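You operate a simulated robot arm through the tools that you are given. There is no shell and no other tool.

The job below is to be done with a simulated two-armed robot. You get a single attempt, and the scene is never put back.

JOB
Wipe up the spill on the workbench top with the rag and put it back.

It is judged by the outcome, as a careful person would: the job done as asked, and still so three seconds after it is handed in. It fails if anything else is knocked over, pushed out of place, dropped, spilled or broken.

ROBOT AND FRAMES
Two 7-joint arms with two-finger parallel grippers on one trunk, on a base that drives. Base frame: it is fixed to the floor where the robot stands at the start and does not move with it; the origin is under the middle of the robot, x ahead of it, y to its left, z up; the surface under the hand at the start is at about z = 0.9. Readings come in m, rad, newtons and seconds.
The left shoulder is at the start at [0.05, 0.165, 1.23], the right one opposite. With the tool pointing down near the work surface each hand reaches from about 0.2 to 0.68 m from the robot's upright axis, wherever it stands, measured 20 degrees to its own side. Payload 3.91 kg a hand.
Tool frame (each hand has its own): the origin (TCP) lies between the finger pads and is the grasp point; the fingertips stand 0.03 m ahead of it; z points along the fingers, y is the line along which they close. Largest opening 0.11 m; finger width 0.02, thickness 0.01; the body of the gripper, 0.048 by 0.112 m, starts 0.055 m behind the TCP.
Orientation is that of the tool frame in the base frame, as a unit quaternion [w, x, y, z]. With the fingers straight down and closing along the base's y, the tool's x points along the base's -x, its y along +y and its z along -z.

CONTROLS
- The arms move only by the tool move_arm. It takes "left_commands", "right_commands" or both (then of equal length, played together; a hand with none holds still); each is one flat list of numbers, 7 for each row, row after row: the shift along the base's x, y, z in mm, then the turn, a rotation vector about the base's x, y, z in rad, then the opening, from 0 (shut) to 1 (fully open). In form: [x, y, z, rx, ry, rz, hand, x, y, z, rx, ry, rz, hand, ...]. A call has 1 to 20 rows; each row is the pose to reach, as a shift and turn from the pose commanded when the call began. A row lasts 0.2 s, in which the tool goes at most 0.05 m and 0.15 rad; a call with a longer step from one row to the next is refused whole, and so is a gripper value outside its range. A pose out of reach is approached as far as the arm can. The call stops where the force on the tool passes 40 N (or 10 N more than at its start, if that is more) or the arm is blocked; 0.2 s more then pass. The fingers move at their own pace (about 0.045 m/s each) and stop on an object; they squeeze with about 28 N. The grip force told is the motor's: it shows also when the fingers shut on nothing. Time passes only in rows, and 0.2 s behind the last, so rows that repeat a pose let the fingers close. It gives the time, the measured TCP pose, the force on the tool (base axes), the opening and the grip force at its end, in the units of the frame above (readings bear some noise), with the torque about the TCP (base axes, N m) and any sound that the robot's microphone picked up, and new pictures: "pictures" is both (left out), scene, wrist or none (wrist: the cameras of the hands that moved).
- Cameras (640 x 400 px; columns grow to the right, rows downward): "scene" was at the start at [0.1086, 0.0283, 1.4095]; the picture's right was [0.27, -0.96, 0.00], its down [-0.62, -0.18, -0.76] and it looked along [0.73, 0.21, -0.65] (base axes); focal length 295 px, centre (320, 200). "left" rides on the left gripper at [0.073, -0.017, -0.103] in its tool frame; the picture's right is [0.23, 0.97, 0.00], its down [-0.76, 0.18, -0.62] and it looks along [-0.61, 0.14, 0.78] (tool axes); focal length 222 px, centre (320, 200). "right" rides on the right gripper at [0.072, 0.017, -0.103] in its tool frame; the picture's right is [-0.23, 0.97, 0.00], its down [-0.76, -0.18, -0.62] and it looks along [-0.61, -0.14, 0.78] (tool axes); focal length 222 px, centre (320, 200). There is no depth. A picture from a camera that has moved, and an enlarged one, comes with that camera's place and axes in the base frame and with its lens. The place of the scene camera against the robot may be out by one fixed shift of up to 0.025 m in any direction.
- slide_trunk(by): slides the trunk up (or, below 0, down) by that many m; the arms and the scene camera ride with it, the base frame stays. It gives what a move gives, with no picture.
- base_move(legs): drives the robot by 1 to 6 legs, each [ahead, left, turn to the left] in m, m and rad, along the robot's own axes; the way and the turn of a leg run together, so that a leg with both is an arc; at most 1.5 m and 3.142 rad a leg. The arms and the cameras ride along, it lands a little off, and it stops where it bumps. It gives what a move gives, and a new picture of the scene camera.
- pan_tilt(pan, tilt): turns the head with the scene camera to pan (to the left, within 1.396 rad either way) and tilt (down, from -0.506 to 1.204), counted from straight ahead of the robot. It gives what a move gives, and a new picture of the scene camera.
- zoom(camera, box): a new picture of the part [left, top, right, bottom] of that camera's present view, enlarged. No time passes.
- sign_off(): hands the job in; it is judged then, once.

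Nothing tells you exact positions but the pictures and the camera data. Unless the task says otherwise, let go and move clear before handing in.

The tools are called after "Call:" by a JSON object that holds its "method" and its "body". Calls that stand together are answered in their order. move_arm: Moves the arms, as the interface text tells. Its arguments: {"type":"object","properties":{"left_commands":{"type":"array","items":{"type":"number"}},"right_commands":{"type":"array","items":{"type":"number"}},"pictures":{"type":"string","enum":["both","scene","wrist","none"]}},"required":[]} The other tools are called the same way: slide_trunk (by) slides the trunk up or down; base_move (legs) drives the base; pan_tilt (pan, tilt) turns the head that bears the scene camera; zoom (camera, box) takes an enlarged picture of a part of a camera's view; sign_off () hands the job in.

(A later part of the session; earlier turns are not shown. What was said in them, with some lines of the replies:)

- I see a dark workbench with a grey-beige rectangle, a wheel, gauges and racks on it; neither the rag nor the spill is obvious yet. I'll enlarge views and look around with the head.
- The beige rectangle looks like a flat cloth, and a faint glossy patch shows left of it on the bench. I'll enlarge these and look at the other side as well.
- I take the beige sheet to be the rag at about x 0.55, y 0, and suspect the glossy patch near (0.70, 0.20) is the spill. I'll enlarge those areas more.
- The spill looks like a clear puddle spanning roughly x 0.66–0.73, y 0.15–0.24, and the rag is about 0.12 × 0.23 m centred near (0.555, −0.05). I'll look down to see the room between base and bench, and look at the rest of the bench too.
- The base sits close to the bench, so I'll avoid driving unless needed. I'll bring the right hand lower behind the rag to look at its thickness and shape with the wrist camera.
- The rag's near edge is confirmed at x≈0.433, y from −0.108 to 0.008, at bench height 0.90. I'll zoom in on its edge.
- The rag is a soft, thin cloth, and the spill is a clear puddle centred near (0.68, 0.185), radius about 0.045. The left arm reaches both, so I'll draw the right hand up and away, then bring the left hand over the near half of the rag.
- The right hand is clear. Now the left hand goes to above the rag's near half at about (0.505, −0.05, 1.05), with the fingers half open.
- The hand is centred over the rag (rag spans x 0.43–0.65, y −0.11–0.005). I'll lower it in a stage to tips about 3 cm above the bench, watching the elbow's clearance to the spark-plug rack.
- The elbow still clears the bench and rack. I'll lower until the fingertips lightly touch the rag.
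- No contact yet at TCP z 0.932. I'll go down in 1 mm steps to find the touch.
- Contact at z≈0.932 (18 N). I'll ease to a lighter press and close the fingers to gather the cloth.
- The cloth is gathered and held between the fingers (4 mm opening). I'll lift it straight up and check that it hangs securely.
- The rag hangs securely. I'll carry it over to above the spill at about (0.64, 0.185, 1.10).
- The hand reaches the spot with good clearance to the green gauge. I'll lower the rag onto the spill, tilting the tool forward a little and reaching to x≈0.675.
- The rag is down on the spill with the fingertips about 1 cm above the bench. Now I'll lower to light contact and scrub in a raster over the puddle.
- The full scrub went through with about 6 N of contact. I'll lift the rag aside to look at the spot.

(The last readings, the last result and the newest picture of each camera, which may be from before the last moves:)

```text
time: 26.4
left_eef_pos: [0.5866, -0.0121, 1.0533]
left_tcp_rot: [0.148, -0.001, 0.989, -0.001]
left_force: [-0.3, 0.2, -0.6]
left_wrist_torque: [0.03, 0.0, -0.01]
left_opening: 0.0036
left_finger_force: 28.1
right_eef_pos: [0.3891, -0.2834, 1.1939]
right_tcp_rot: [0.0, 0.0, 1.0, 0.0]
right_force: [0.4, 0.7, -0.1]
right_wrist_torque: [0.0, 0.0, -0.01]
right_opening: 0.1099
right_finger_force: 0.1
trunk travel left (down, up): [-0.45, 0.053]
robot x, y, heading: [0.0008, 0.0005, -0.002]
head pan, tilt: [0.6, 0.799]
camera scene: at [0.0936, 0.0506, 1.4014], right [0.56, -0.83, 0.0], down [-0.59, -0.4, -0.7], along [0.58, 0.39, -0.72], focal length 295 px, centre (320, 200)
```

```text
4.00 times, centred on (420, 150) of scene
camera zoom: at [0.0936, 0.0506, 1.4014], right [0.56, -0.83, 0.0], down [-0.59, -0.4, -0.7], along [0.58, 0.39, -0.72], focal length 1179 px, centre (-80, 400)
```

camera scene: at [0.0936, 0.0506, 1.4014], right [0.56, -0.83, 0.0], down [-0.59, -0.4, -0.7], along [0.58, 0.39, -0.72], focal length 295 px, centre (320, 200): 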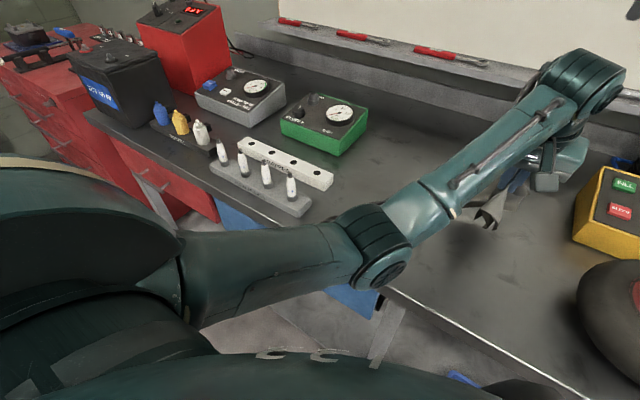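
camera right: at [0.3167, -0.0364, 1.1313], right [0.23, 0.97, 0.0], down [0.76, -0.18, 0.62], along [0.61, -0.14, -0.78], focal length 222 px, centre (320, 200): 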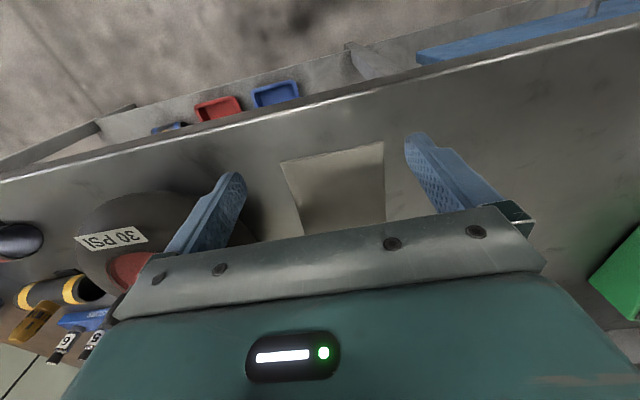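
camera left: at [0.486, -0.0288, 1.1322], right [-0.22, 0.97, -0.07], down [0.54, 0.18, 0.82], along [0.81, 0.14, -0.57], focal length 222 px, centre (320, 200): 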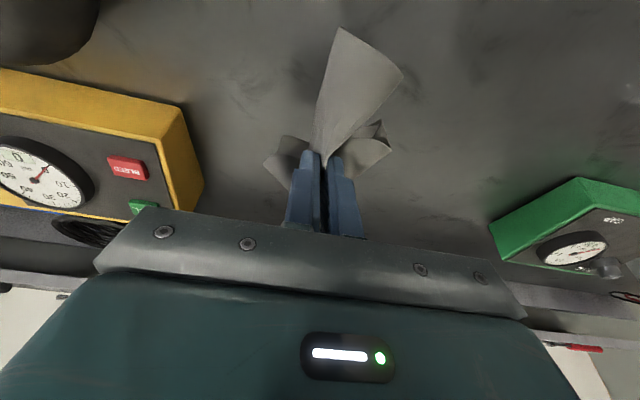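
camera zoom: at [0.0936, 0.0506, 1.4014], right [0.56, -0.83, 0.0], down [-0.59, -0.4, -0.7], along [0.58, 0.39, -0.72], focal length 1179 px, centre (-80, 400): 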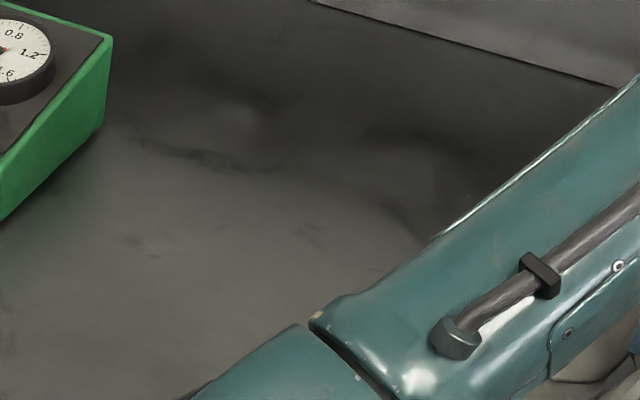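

The puddle is no longer visible where it was, though the arm hides a bit of the spot. I'll zoom with the wrist camera and shift the arm to see the whole area.

Call:
{"method": "zoom", "body": {"camera": "left", "box": [380, 100, 540, 220]}}

Call:
{"method": "move_arm", "body": {"left_commands": [-30, -10, 20, 0, 0.1, 0, 0, -60, -20, 45, 0, 0.2, 0, 0, -80, -40, 60, 0, 0.3, 0, 0, -80, -40, 60, 0, 0.3, 0, 0], "pictures": "both"}}

Call:
{"method": "pan_tilt", "body": {"pan": 0.1, "tilt": 0.8}}

```text
3.33 times, centred on (460, 160) of left
camera zoom: at [0.486, -0.0287, 1.1321], right [-0.22, 0.97, -0.07], down [0.54, 0.18, 0.82], along [0.81, 0.14, -0.57], focal length 740 px, centre (-147, 333)
```

zoom: 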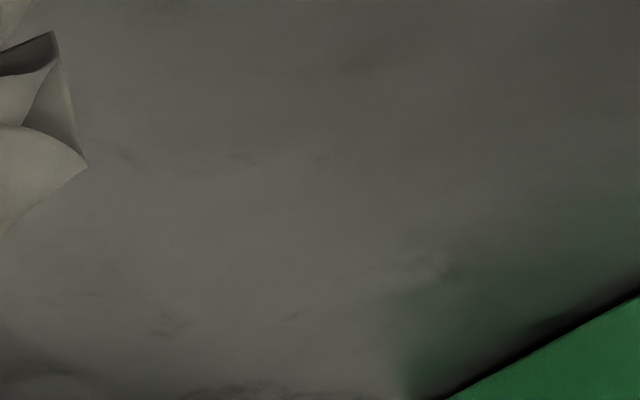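

```text
time: 27.4
left_eef_pos: [0.5611, -0.0241, 1.0667]
left_tcp_rot: [0.099, -0.001, 0.995, 0.0]
left_force: [-0.5, -0.7, -0.4]
left_wrist_torque: [-0.01, -0.03, 0.0]
left_opening: 0.0033
left_finger_force: 27.6
left hand out of reach, approached as far as the arm can: row 1, 2, 3, 4
right_eef_pos: [0.3896, -0.2844, 1.1944]
right_tcp_rot: [0.001, 0.001, 1.0, 0.0]
right_force: [0.5, 0.3, 0.0]
right_wrist_torque: [-0.01, 0.01, -0.01]
right_opening: 0.1102
right_finger_force: 0.0
trunk travel left (down, up): [-0.45, 0.053]
robot x, y, heading: [0.0055, -0.0008, 0.003]
head pan, tilt: [0.6, 0.799]
camera scene: at [0.0936, 0.0508, 1.4014], right [0.56, -0.83, 0.0], down [-0.59, -0.41, -0.7], along [0.58, 0.39, -0.72], focal length 295 px, centre (320, 200)
camera left: at [0.4699, -0.0416, 1.1558], right [-0.22, 0.97, -0.05], down [0.62, 0.18, 0.76], along [0.75, 0.14, -0.65], focal length 222 px, centre (320, 200)
```

scene: 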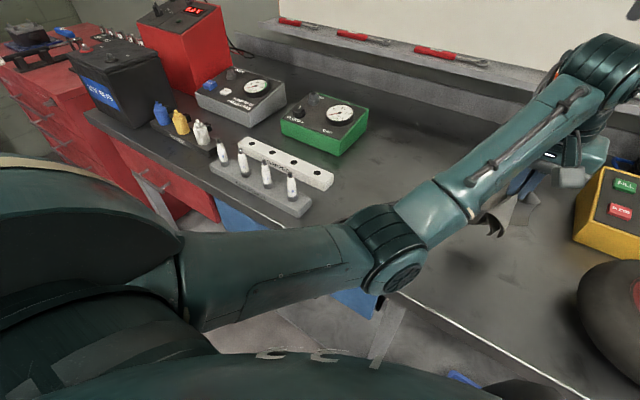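
left: 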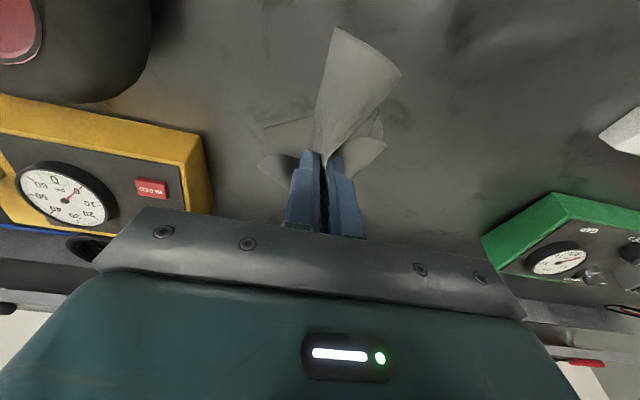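

```text
time: 28.4
left_eef_pos: [0.5613, -0.0235, 1.0675]
left_tcp_rot: [0.099, -0.001, 0.995, -0.001]
left_force: [0.8, -0.1, -0.2]
left_wrist_torque: [0.04, 0.03, -0.04]
left_opening: 0.0032
left_finger_force: 28.3
right_eef_pos: [0.39, -0.2831, 1.1945]
right_tcp_rot: [0.0, 0.0, 1.0, 0.0]
right_force: [0.0, -0.8, -0.6]
right_wrist_torque: [0.01, -0.02, 0.0]
right_opening: 0.1098
right_finger_force: 0.2
trunk travel left (down, up): [-0.45, 0.053]
robot x, y, heading: [0.0046, -0.0001, -0.001]
head pan, tilt: [0.099, 0.799]
camera scene: at [0.1073, 0.0132, 1.4014], right [0.1, -0.99, 0.0], down [-0.71, -0.07, -0.7], along [0.69, 0.07, -0.72], focal length 295 px, centre (320, 200)
```

scene: 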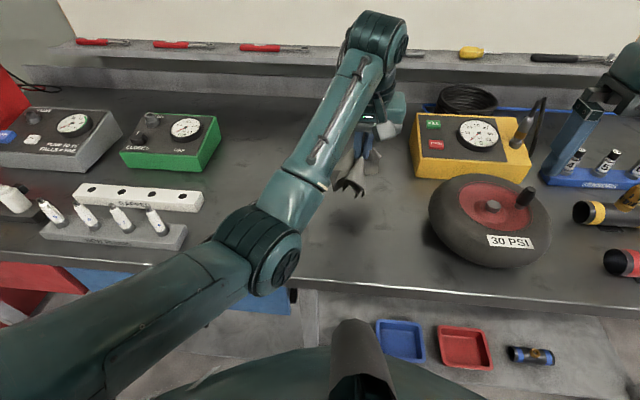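

The arm hit a joint limit on that last retreat but stopped safely. I'll check the spill area now from the wrist and scene cameras.

Call:
{"method": "zoom", "body": {"camera": "left", "box": [370, 130, 500, 220]}}

Call:
{"method": "zoom", "body": {"camera": "scene", "box": [190, 100, 360, 210]}}

Call:
{"method": "pan_tilt", "body": {"pan": 0.9, "tilt": 0.7}}

```text
4.44 times, centred on (435, 175) of left
camera zoom: at [0.4699, -0.0417, 1.1557], right [-0.22, 0.97, -0.05], down [0.62, 0.18, 0.76], along [0.75, 0.14, -0.65], focal length 987 px, centre (-191, 311)
```

zoom: 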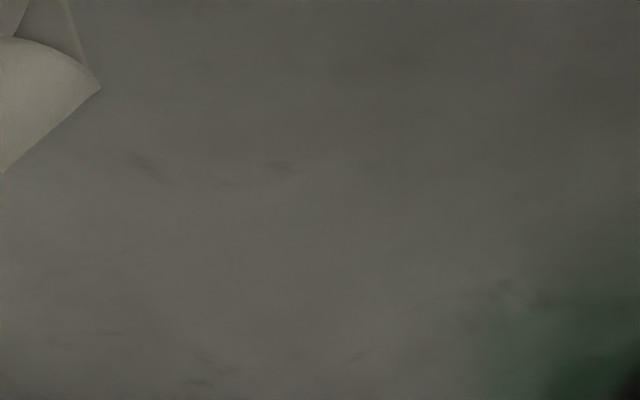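

```text
3.64 times, centred on (275, 155) of scene
camera zoom: at [0.1073, 0.0132, 1.4014], right [0.1, -0.99, 0.0], down [-0.71, -0.07, -0.7], along [0.69, 0.07, -0.72], focal length 1072 px, centre (484, 364)
```

zoom: 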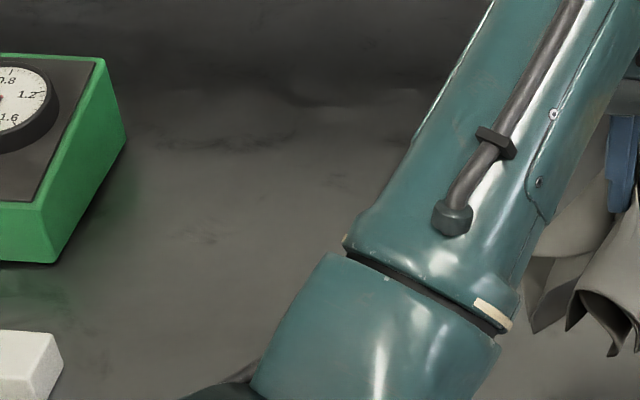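

```text
time: 29.5
left_eef_pos: [0.5612, -0.0246, 1.0679]
left_tcp_rot: [0.099, -0.001, 0.995, -0.002]
left_force: [0.1, 0.0, -0.5]
left_wrist_torque: [0.01, 0.02, 0.01]
left_opening: 0.0035
left_finger_force: 27.7
right_eef_pos: [0.39, -0.2843, 1.1953]
right_tcp_rot: [0.001, 0.001, 1.0, 0.0]
right_force: [-0.1, -0.7, -0.8]
right_wrist_torque: [0.01, 0.02, -0.01]
right_opening: 0.1099
right_finger_force: 0.0
trunk travel left (down, up): [-0.45, 0.053]
robot x, y, heading: [0.002, 0.0005, 0.002]
head pan, tilt: [0.901, 0.7]
camera scene: at [0.0798, 0.0716, 1.4096], right [0.78, -0.62, 0.0], down [-0.4, -0.5, -0.76], along [0.48, 0.6, -0.64], focal length 295 px, centre (320, 200)
```

scene: 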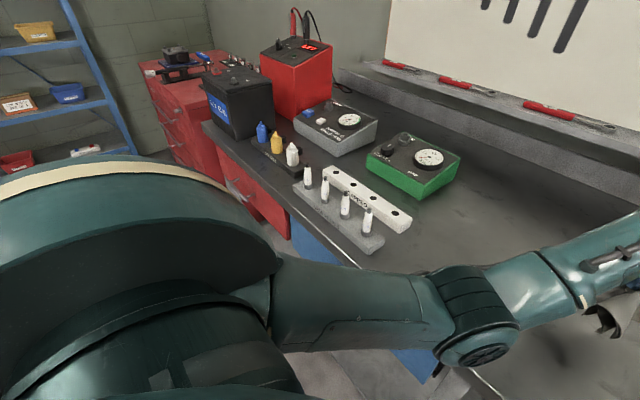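

No puddle outline remains in the wrist view. I'll raise the hand to clear the scene camera's line of sight and double-check.

Call:
{"method": "move_arm", "body": {"left_commands": [0, 0, 25, 0, 0, 0, 0, 0, 0, 50, 0, 0, 0, 0, 0, 0, 80, 0, 0, 0, 0, 0, 0, 80, 0, 0, 0, 0], "pictures": "none"}}

Call:
{"method": "pan_tilt", "body": {"pan": 0.1, "tilt": 0.8}}

```text
time: 30.5
left_eef_pos: [0.5631, -0.0243, 1.1473]
left_tcp_rot: [0.099, -0.002, 0.995, 0.0]
left_force: [-0.3, 0.0, -0.9]
left_wrist_torque: [-0.01, 0.01, -0.02]
left_opening: 0.0035
left_finger_force: 28.0
right_eef_pos: [0.3907, -0.2843, 1.1933]
right_tcp_rot: [0.0, 0.001, 1.0, 0.0]
right_force: [0.7, -0.5, 0.8]
right_wrist_torque: [-0.02, 0.0, 0.01]
right_opening: 0.1102
right_finger_force: 0.2
trunk travel left (down, up): [-0.45, 0.053]
robot x, y, heading: [-0.0054, -0.0006, 0.0]
head pan, tilt: [0.901, 0.7]
```

```text
time: 31.6
left_eef_pos: [0.5631, -0.0251, 1.1479]
left_tcp_rot: [0.099, -0.001, 0.995, 0.0]
left_force: [-0.8, 0.7, -0.6]
left_wrist_torque: [0.04, 0.04, 0.0]
left_opening: 0.0033
left_finger_force: 27.9
right_eef_pos: [0.3893, -0.2836, 1.1941]
right_tcp_rot: [0.0, 0.001, 1.0, 0.0]
right_force: [-0.2, -0.8, -0.2]
right_wrist_torque: [-0.02, 0.03, -0.02]
right_opening: 0.1102
right_finger_force: 0.0
trunk travel left (down, up): [-0.45, 0.053]
robot x, y, heading: [0.0045, -0.0014, -0.003]
head pan, tilt: [0.099, 0.799]
camera scene: at [0.1073, 0.0132, 1.4014], right [0.1, -0.99, 0.0], down [-0.71, -0.07, -0.7], along [0.69, 0.07, -0.72], focal length 295 px, centre (320, 200)
```

scene: 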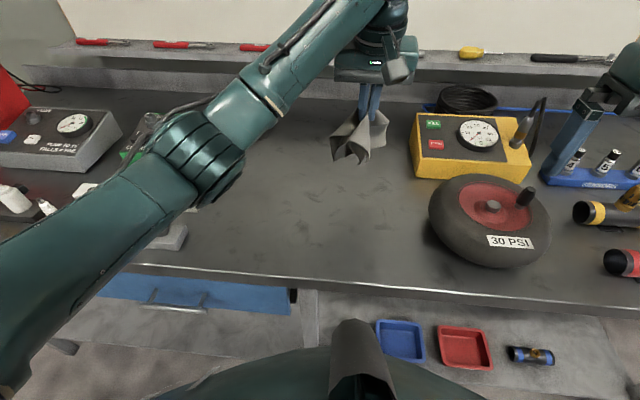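

Call:
{"method": "zoom", "body": {"camera": "scene", "box": [220, 110, 350, 210]}}

Call:
{"method": "zoom", "body": {"camera": "scene", "box": [230, 140, 310, 190]}}

```text
4.00 times, centred on (285, 160) of scene
camera zoom: at [0.1073, 0.0132, 1.4014], right [0.1, -0.99, 0.0], down [-0.71, -0.07, -0.7], along [0.69, 0.07, -0.72], focal length 1179 px, centre (460, 360)
```

zoom: 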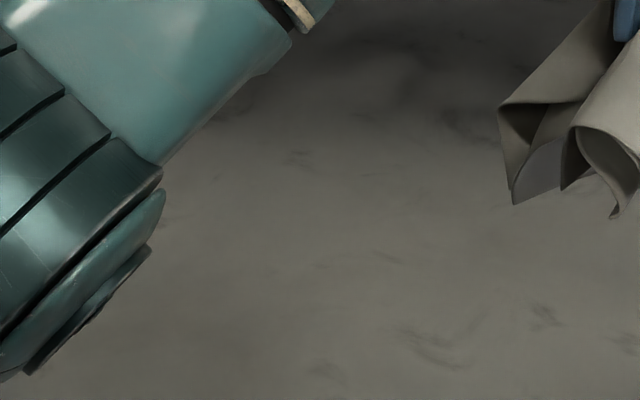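

```text
8.00 times, centred on (270, 165) of scene
camera zoom: at [0.1073, 0.0132, 1.4014], right [0.1, -0.99, 0.0], down [-0.71, -0.07, -0.7], along [0.69, 0.07, -0.72], focal length 2358 px, centre (720, 480)
```

zoom: 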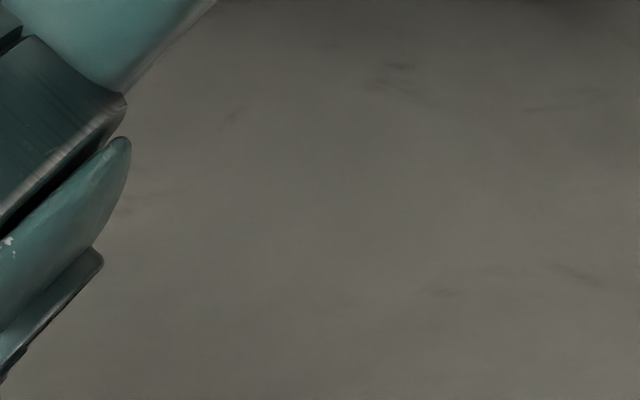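

The spill area is completely clean at 8× zoom. Next I'll bring the hand upright again over the rag's original place, ahead of laying it down.

Call:
{"method": "move_arm", "body": {"left_commands": [0, -5, 0, 0, 0.1, 0, 0, 0, -15, 0, 0, 0.2, 0, 0, 0, -28, 0, 0, 0.2, 0, 0, 0, -28, 0, 0, 0.2, 0, 0], "pictures": "both"}}

```text
time: 32.6
left_eef_pos: [0.5626, -0.0542, 1.1466]
left_tcp_rot: [0.0, -0.001, 1.0, -0.001]
left_force: [-0.3, -1.0, 0.8]
left_wrist_torque: [-0.04, -0.01, 0.01]
left_opening: 0.0034
left_finger_force: 28.4
right_eef_pos: [0.3896, -0.2841, 1.1941]
right_tcp_rot: [0.0, 0.001, 1.0, 0.0]
right_force: [0.3, -0.4, -0.3]
right_wrist_torque: [0.01, -0.04, 0.01]
right_opening: 0.11
right_finger_force: 0.1
trunk travel left (down, up): [-0.45, 0.053]
robot x, y, heading: [0.0004, -0.0017, 0.0]
head pan, tilt: [0.099, 0.799]
camera scene: at [0.1074, 0.0133, 1.4014], right [0.1, -0.99, 0.0], down [-0.71, -0.07, -0.7], along [0.69, 0.07, -0.72], focal length 295 px, centre (320, 200)
camera left: at [0.4905, -0.0701, 1.252], right [-0.23, 0.97, 0.0], down [0.76, 0.18, 0.62], along [0.61, 0.14, -0.78], focal length 222 px, centre (320, 200)
```

scene: 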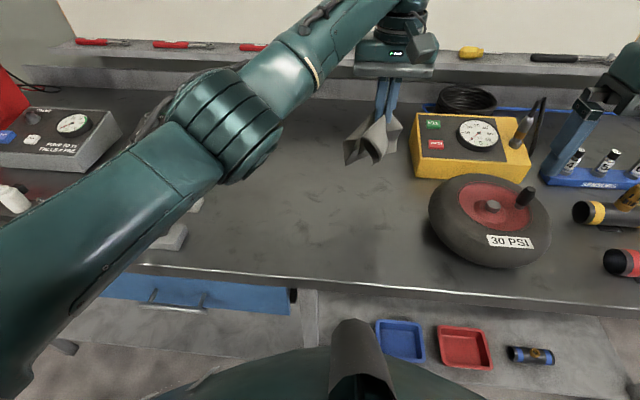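
left: 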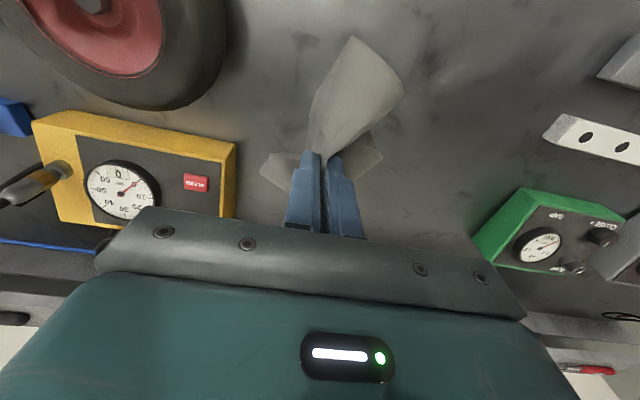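

The hand is upright at (0.563, −0.054, 1.147). I'll lower the rag while drawing back so that the front flap lays out ahead, ending at the original grip spot (0.505, −0.053).

Call:
{"method": "move_arm", "body": {"left_commands": [15, 0, -30, 0, 0, 0, 0, 25, 0, -60, 0, 0, 0, 0, 25, 0, -90, 0, 0, 0, 0, 10, 0, -110, 0, 0, 0, 0, -10, 0, -125, 0, 0, 0, 0, -30, 0, -140, 0, 0, 0, 0, -45, 0, -155, 0, 0, 0, 0, -57, 0, -168, 0, 0, 0, 0, -57, 0, -185, 0, 0, 0, 0, -57, 0, -200, 0, 0, 0, 0, -57, 0, -206, 0, 0, 0, 0], "pictures": "both"}}

```text
time: 35.0
left_eef_pos: [0.5054, -0.0525, 0.941]
left_tcp_rot: [0.001, -0.001, 1.0, 0.0]
left_force: [-0.1, -0.4, 1.2]
left_wrist_torque: [0.0, -0.02, -0.01]
left_opening: 0.003
left_finger_force: 28.3
right_eef_pos: [0.3891, -0.2833, 1.1954]
right_tcp_rot: [0.0, 0.001, 1.0, -0.001]
right_force: [0.8, 0.5, 0.5]
right_wrist_torque: [-0.02, 0.0, 0.0]
right_opening: 0.11
right_finger_force: 0.2
trunk travel left (down, up): [-0.45, 0.053]
robot x, y, heading: [-0.0015, 0.002, -0.001]
head pan, tilt: [0.099, 0.799]
camera scene: at [0.1072, 0.0131, 1.4014], right [0.1, -1.0, 0.0], down [-0.71, -0.07, -0.7], along [0.69, 0.07, -0.72], focal length 295 px, centre (320, 200)
camera left: at [0.4335, -0.0699, 1.0456], right [-0.23, 0.97, 0.0], down [0.76, 0.18, 0.62], along [0.61, 0.14, -0.78], focal length 222 px, centre (320, 200)
```

scene: 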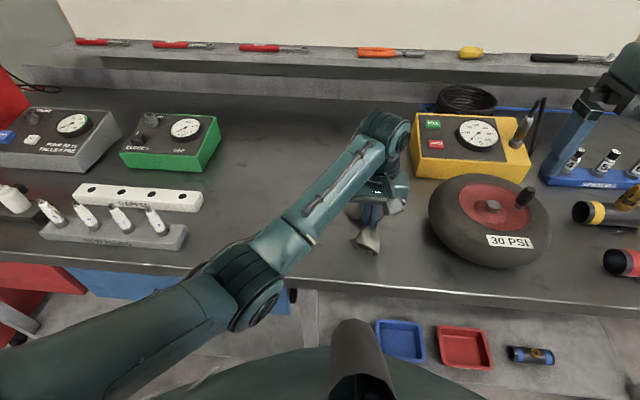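
left: 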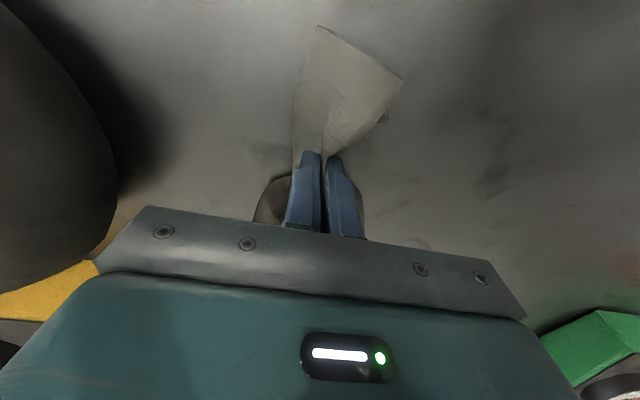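

The rag is down at its place. I'll lower slightly and open the fingers slowly, which should also spread the cloth.

Call:
{"method": "move_arm", "body": {"left_commands": [0, 0, -4, 0, 0, 0, 0, 0, 0, -6, 0, 0, 0, 0.1, 0, 0, -6, 0, 0, 0, 0.2, 0, 0, -6, 0, 0, 0, 0.3, 0, 0, -6, 0, 0, 0, 0.4, 0, 0, -6, 0, 0, 0, 0.5, 0, 0, -6, 0, 0, 0, 0.6, 0, 0, -6, 0, 0, 0, 0.6], "pictures": "both"}}

```text
time: 36.8
left_eef_pos: [0.5058, -0.0519, 0.9358]
left_tcp_rot: [0.0, -0.001, 1.0, -0.002]
left_force: [0.5, 0.4, 0.1]
left_wrist_torque: [-0.04, 0.0, 0.01]
left_opening: 0.066
left_finger_force: 0.2
right_eef_pos: [0.3892, -0.2826, 1.1939]
right_tcp_rot: [0.0, 0.0, 1.0, 0.0]
right_force: [0.6, 0.2, 0.3]
right_wrist_torque: [-0.03, 0.01, -0.04]
right_opening: 0.1097
right_finger_force: 0.0
trunk travel left (down, up): [-0.45, 0.053]
robot x, y, heading: [0.0013, 0.0009, -0.005]
head pan, tilt: [0.099, 0.799]
camera scene: at [0.1072, 0.0132, 1.4014], right [0.1, -1.0, 0.0], down [-0.71, -0.07, -0.7], along [0.69, 0.07, -0.72], focal length 295 px, centre (320, 200)
camera left: at [0.4333, -0.07, 1.04], right [-0.23, 0.97, 0.0], down [0.76, 0.18, 0.62], along [0.61, 0.14, -0.78], focal length 222 px, centre (320, 200)
```

scene: 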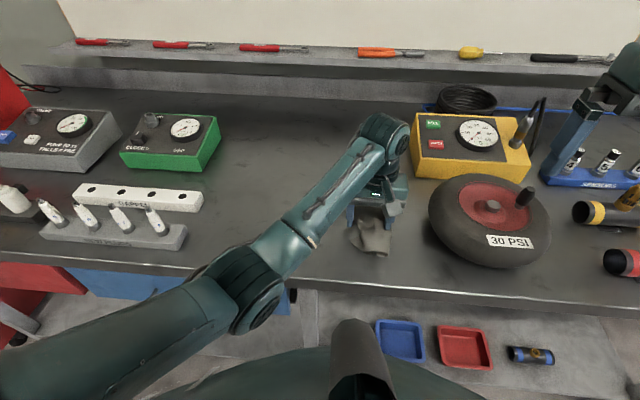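
left: 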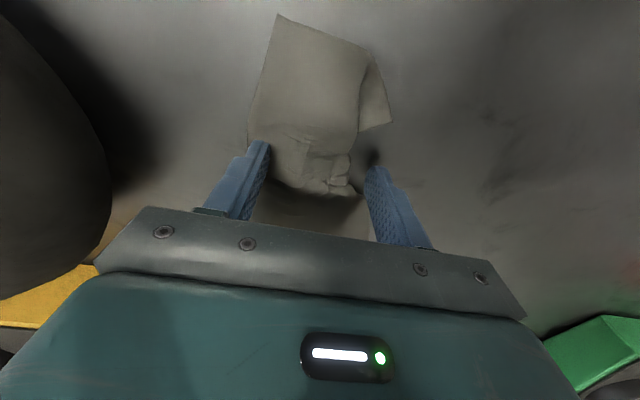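

The rag is released. I'll open fully, lift straight up, and look at how it lies.

Call:
{"method": "move_arm", "body": {"left_commands": [0, 0, 5, 0, 0, 0, 0.7, 0, 0, 25, 0, 0, 0, 0.75, 0, 0, 50, 0, 0, 0, 0.8, 0, 0, 90, 0, 0, 0, 0.8, 0, 0, 130, 0, 0, 0, 0.8, 0, 0, 160, 0, 0, 0, 0.8, 0, 0, 180, 0, 0, 0, 0.8], "pictures": "both"}}

Call:
{"method": "zoom", "body": {"camera": "left", "box": [220, 0, 440, 220]}}

Call:
{"method": "zoom", "body": {"camera": "scene", "box": [300, 160, 440, 280]}}

```text
time: 38.4
left_eef_pos: [0.5055, -0.052, 1.1157]
left_tcp_rot: [-0.001, -0.001, 1.0, 0.0]
left_force: [0.2, 0.0, -0.9]
left_wrist_torque: [-0.01, 0.0, -0.01]
left_opening: 0.0879
left_finger_force: 0.0
right_eef_pos: [0.3891, -0.2839, 1.194]
right_tcp_rot: [0.0, 0.001, 1.0, 0.0]
right_force: [0.3, -0.8, -0.1]
right_wrist_torque: [0.0, 0.01, 0.0]
right_opening: 0.1099
right_finger_force: 0.0
trunk travel left (down, up): [-0.45, 0.053]
robot x, y, heading: [-0.0005, -0.0004, -0.003]
head pan, tilt: [0.099, 0.799]
camera scene: at [0.1071, 0.0131, 1.4014], right [0.1, -1.0, 0.0], down [-0.71, -0.07, -0.7], along [0.69, 0.07, -0.72], focal length 295 px, centre (320, 200)
camera left: at [0.4333, -0.0698, 1.2206], right [-0.23, 0.97, 0.0], down [0.76, 0.18, 0.62], along [0.61, 0.14, -0.78], focal length 222 px, centre (320, 200)
```

scene: 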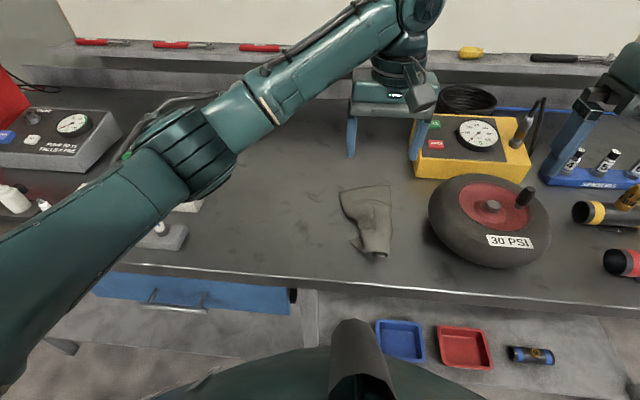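
left: 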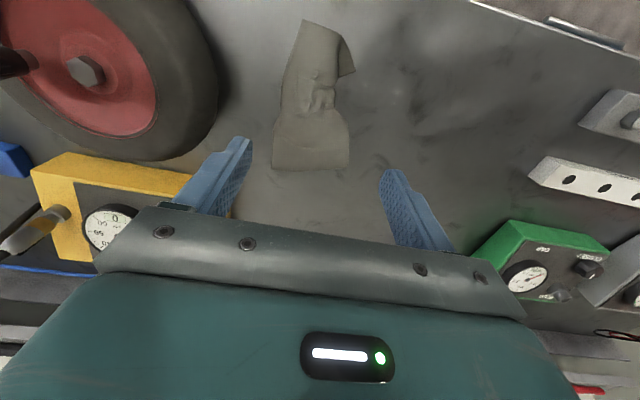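

```text
1.82 times, centred on (330, 110) of left
camera zoom: at [0.4333, -0.0698, 1.2206], right [-0.23, 0.97, 0.0], down [0.76, 0.18, 0.62], along [0.61, 0.14, -0.78], focal length 404 px, centre (302, 364)
```

zoom: 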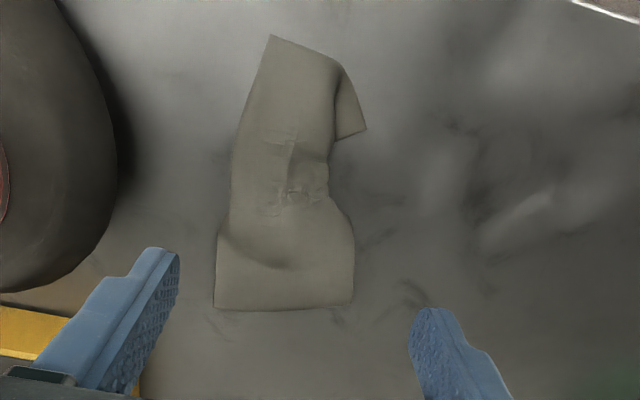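

```text
3.33 times, centred on (370, 220) of scene
camera zoom: at [0.1071, 0.0131, 1.4014], right [0.1, -1.0, 0.0], down [-0.71, -0.07, -0.7], along [0.69, 0.07, -0.72], focal length 982 px, centre (153, 133)
```

zoom: 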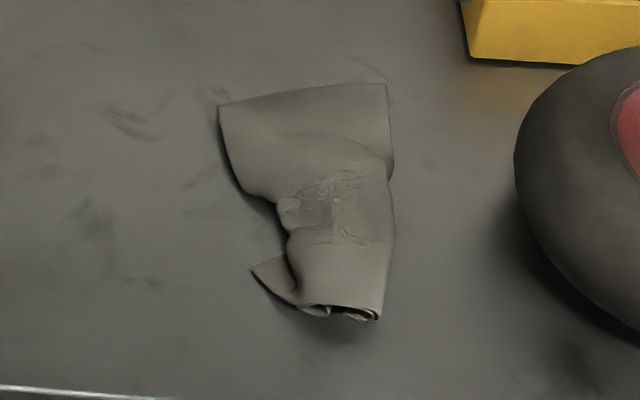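

The rag lies back in its original footprint (about x 0.435–0.64, y −0.105–0.018), a little wrinkled. I'll withdraw the left hand to its starting spot and recheck the whole bench.

Call:
{"method": "move_arm", "body": {"left_commands": [0, 0, 25, 0, 0, 0, 0.8, -5, 20, 45, 0, 0, 0, 0.8, -17, 60, 52, 0, 0, 0, 0.8, -30, 100, 52, 0, 0, 0, 0.8, -43, 140, 52, 0, 0, 0, 0.8, -56, 180, 52, 0, 0, 0, 0.8, -70, 220, 52, 0, 0, 0, 0.9, -84, 260, 52, 0, 0, 0, 1, -100, 300, 52, 0, 0, 0, 1, -100, 300, 52, 0, 0, 0, 1], "pictures": "both"}}

Call:
{"method": "pan_tilt", "body": {"pan": 0.15, "tilt": 0.85}}

Call:
{"method": "zoom", "body": {"camera": "scene", "box": [200, 80, 420, 250]}}

```text
time: 40.6
left_eef_pos: [0.4066, 0.2475, 1.1686]
left_tcp_rot: [-0.001, 0.0, 1.0, 0.0]
left_force: [0.4, -0.7, 0.0]
left_wrist_torque: [0.02, 0.02, -0.02]
left_opening: 0.1097
left_finger_force: 0.0
right_eef_pos: [0.3899, -0.2837, 1.1953]
right_tcp_rot: [0.0, 0.001, 1.0, 0.0]
right_force: [-0.7, -0.1, 0.0]
right_wrist_torque: [0.0, -0.02, -0.01]
right_opening: 0.11
right_finger_force: 0.2
trunk travel left (down, up): [-0.45, 0.053]
robot x, y, heading: [-0.0008, 0.0006, -0.005]
head pan, tilt: [0.099, 0.799]
camera scene: at [0.1076, 0.0125, 1.4014], right [0.1, -1.0, 0.0], down [-0.71, -0.07, -0.7], along [0.69, 0.07, -0.72], focal length 295 px, centre (320, 200)
camera left: at [0.3337, 0.2296, 1.2721], right [-0.23, 0.97, 0.0], down [0.76, 0.18, 0.62], along [0.61, 0.14, -0.78], focal length 222 px, centre (320, 200)
```

scene: 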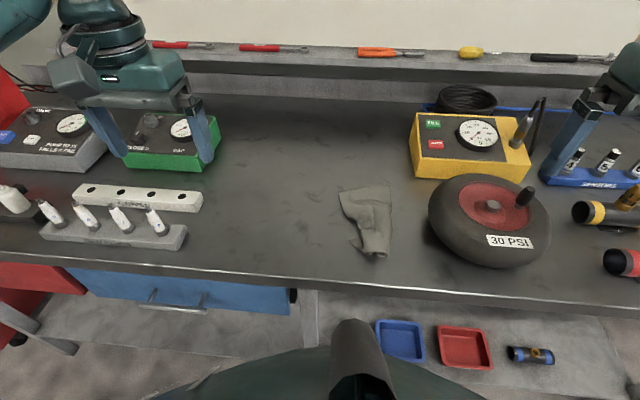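
left: 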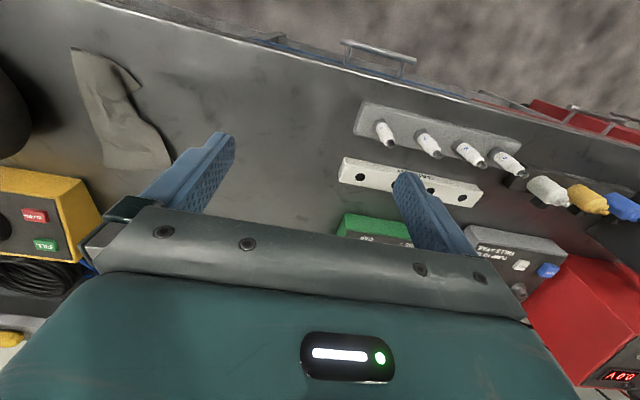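

```text
time: 41.3
left_eef_pos: [0.4055, 0.2475, 1.1674]
left_tcp_rot: [0.0, 0.0, 1.0, -0.001]
left_force: [-0.3, 0.3, 0.1]
left_wrist_torque: [0.04, 0.0, 0.01]
left_opening: 0.1101
left_finger_force: 0.1
right_eef_pos: [0.3895, -0.2838, 1.1949]
right_tcp_rot: [0.0, 0.001, 1.0, 0.0]
right_force: [0.0, -0.1, 0.8]
right_wrist_torque: [-0.01, -0.01, -0.01]
right_opening: 0.1102
right_finger_force: 0.0
trunk travel left (down, up): [-0.45, 0.053]
robot x, y, heading: [-0.0029, -0.001, -0.001]
head pan, tilt: [0.15, 0.85]
camera scene: at [0.1043, 0.0168, 1.3974], right [0.15, -0.99, 0.0], down [-0.74, -0.11, -0.66], along [0.65, 0.1, -0.75], focal length 295 px, centre (320, 200)
```

scene: 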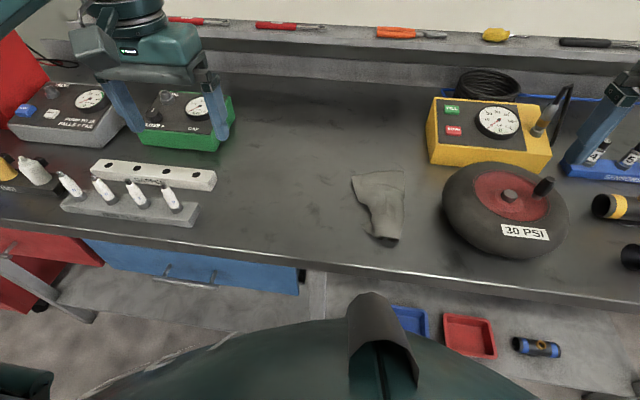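

```text
2.35 times, centred on (310, 165) of scene
camera zoom: at [0.1043, 0.0168, 1.3974], right [0.15, -0.99, 0.0], down [-0.74, -0.11, -0.66], along [0.65, 0.1, -0.75], focal length 694 px, centre (344, 282)
```

zoom: 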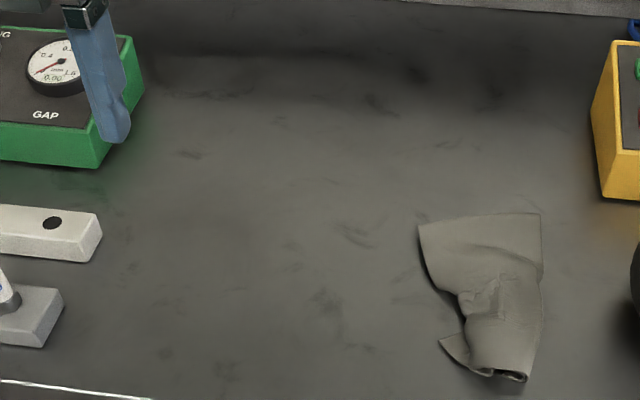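

The bench surface is clean and all the other items look unmoved. I'll do a final same-view comparison of the spill spot and check the left and right parts of the bench.

Call:
{"method": "pan_tilt", "body": {"pan": 0.6, "tilt": 0.8}}

Call:
{"method": "zoom", "body": {"camera": "scene", "box": [340, 100, 500, 200]}}

Call:
{"method": "pan_tilt", "body": {"pan": -0.5, "tilt": 0.7}}

Call:
{"method": "zoom", "body": {"camera": "scene", "box": [0, 180, 200, 380]}}

```text
time: 42.2
left_eef_pos: [0.4056, 0.2465, 1.1674]
left_tcp_rot: [-0.001, -0.001, 1.0, 0.001]
left_force: [-0.5, 0.5, 0.0]
left_wrist_torque: [-0.02, 0.02, 0.01]
left_opening: 0.1101
left_finger_force: 0.0
right_eef_pos: [0.3907, -0.2836, 1.1952]
right_tcp_rot: [-0.001, 0.001, 1.0, 0.0]
right_force: [-0.2, 0.3, 0.3]
right_wrist_torque: [-0.05, -0.03, 0.04]
right_opening: 0.1099
right_finger_force: 0.2
trunk travel left (down, up): [-0.45, 0.053]
robot x, y, heading: [0.0034, 0.0022, 0.005]
head pan, tilt: [0.6, 0.799]
camera scene: at [0.0936, 0.0506, 1.4014], right [0.56, -0.83, 0.0], down [-0.59, -0.4, -0.7], along [0.58, 0.39, -0.72], focal length 295 px, centre (320, 200)
```

scene: 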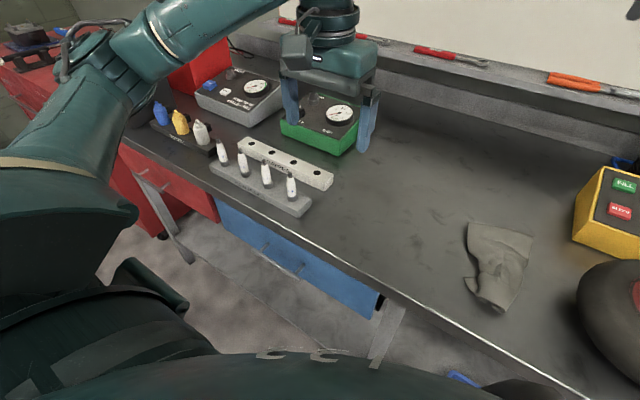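

```text
4.00 times, centred on (420, 150) of scene
camera zoom: at [0.0936, 0.0506, 1.4014], right [0.56, -0.83, 0.0], down [-0.59, -0.4, -0.7], along [0.58, 0.39, -0.72], focal length 1179 px, centre (-80, 400)
```

zoom: 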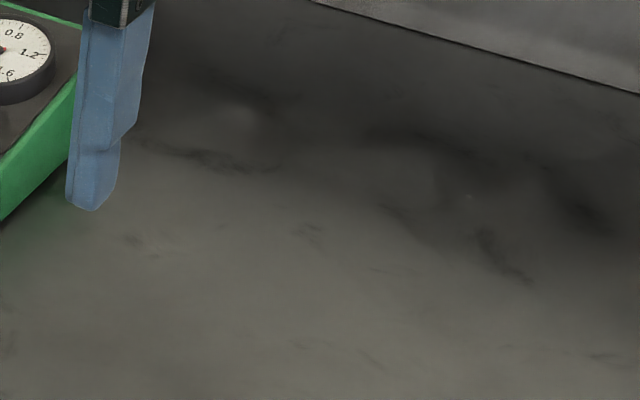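

```text
time: 43.5
left_eef_pos: [0.4056, 0.2482, 1.1686]
left_tcp_rot: [-0.001, -0.001, 1.0, 0.001]
left_force: [-0.2, -0.2, -0.4]
left_wrist_torque: [-0.01, 0.0, 0.0]
left_opening: 0.11
left_finger_force: 0.1
right_eef_pos: [0.3903, -0.2827, 1.1949]
right_tcp_rot: [0.0, 0.0, 1.0, -0.001]
right_force: [-0.6, 0.0, -0.8]
right_wrist_torque: [0.01, 0.01, 0.0]
right_opening: 0.1099
right_finger_force: 0.0
trunk travel left (down, up): [-0.45, 0.053]
robot x, y, heading: [-0.0027, -0.0017, 0.001]
head pan, tilt: [-0.499, 0.7]
camera scene: at [0.1016, -0.0355, 1.4096], right [-0.48, -0.88, 0.0], down [-0.57, 0.31, -0.76], along [0.67, -0.37, -0.64], focal length 295 px, centre (320, 200)
```

scene: 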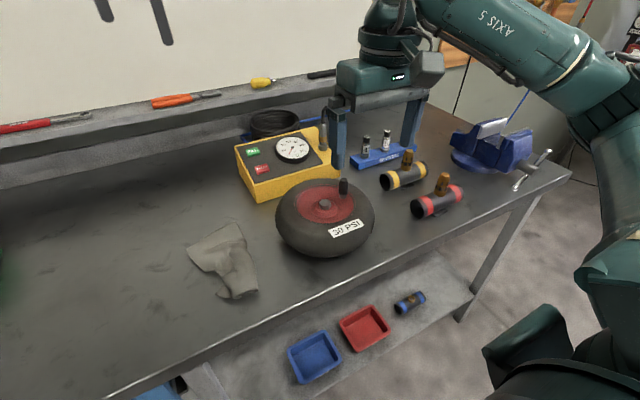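

```text
2.00 times, centred on (100, 280) of scene
camera zoom: at [0.1016, -0.0355, 1.4096], right [-0.48, -0.88, 0.0], down [-0.57, 0.31, -0.76], along [0.67, -0.37, -0.64], focal length 589 px, centre (760, 40)
```

zoom: 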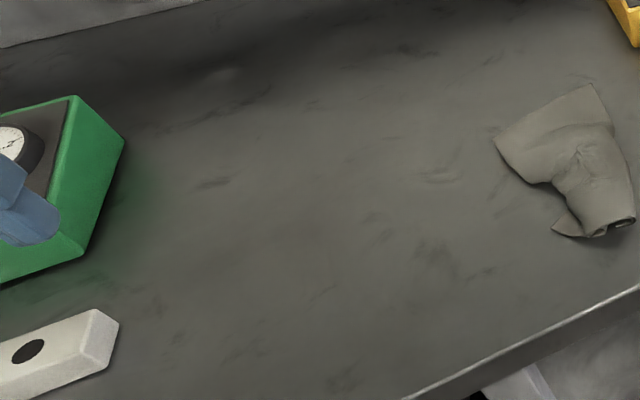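

The spill is gone from every view. The rag is back on its original spot, a bit wrinkled and with one corner folded under. Nothing else has moved, and both hands are empty and clear, so I'm handing the job in.

Call:
{"method": "sign_off", "body": {}}

```text
The job is handed in.
```

I wiped up the spill with the rag and put the rag back where it was. I've handed the job in.

- **Spill:** the clear puddle near the green gauge is gone. I checked the spot afterwards from several camera angles, up to 8× zoom, and saw nothing left.
- **Rag:** it covers nearly the same area as before, to within about 2–3 cm. It is not as flat as at the start: it is wrinkled, and the near left corner is folded under. I left it that way rather than risk disturbing it.
- **Everything else:** the other items on the bench look unmoved in the final pictures. Both hands are empty and clear of the bench.
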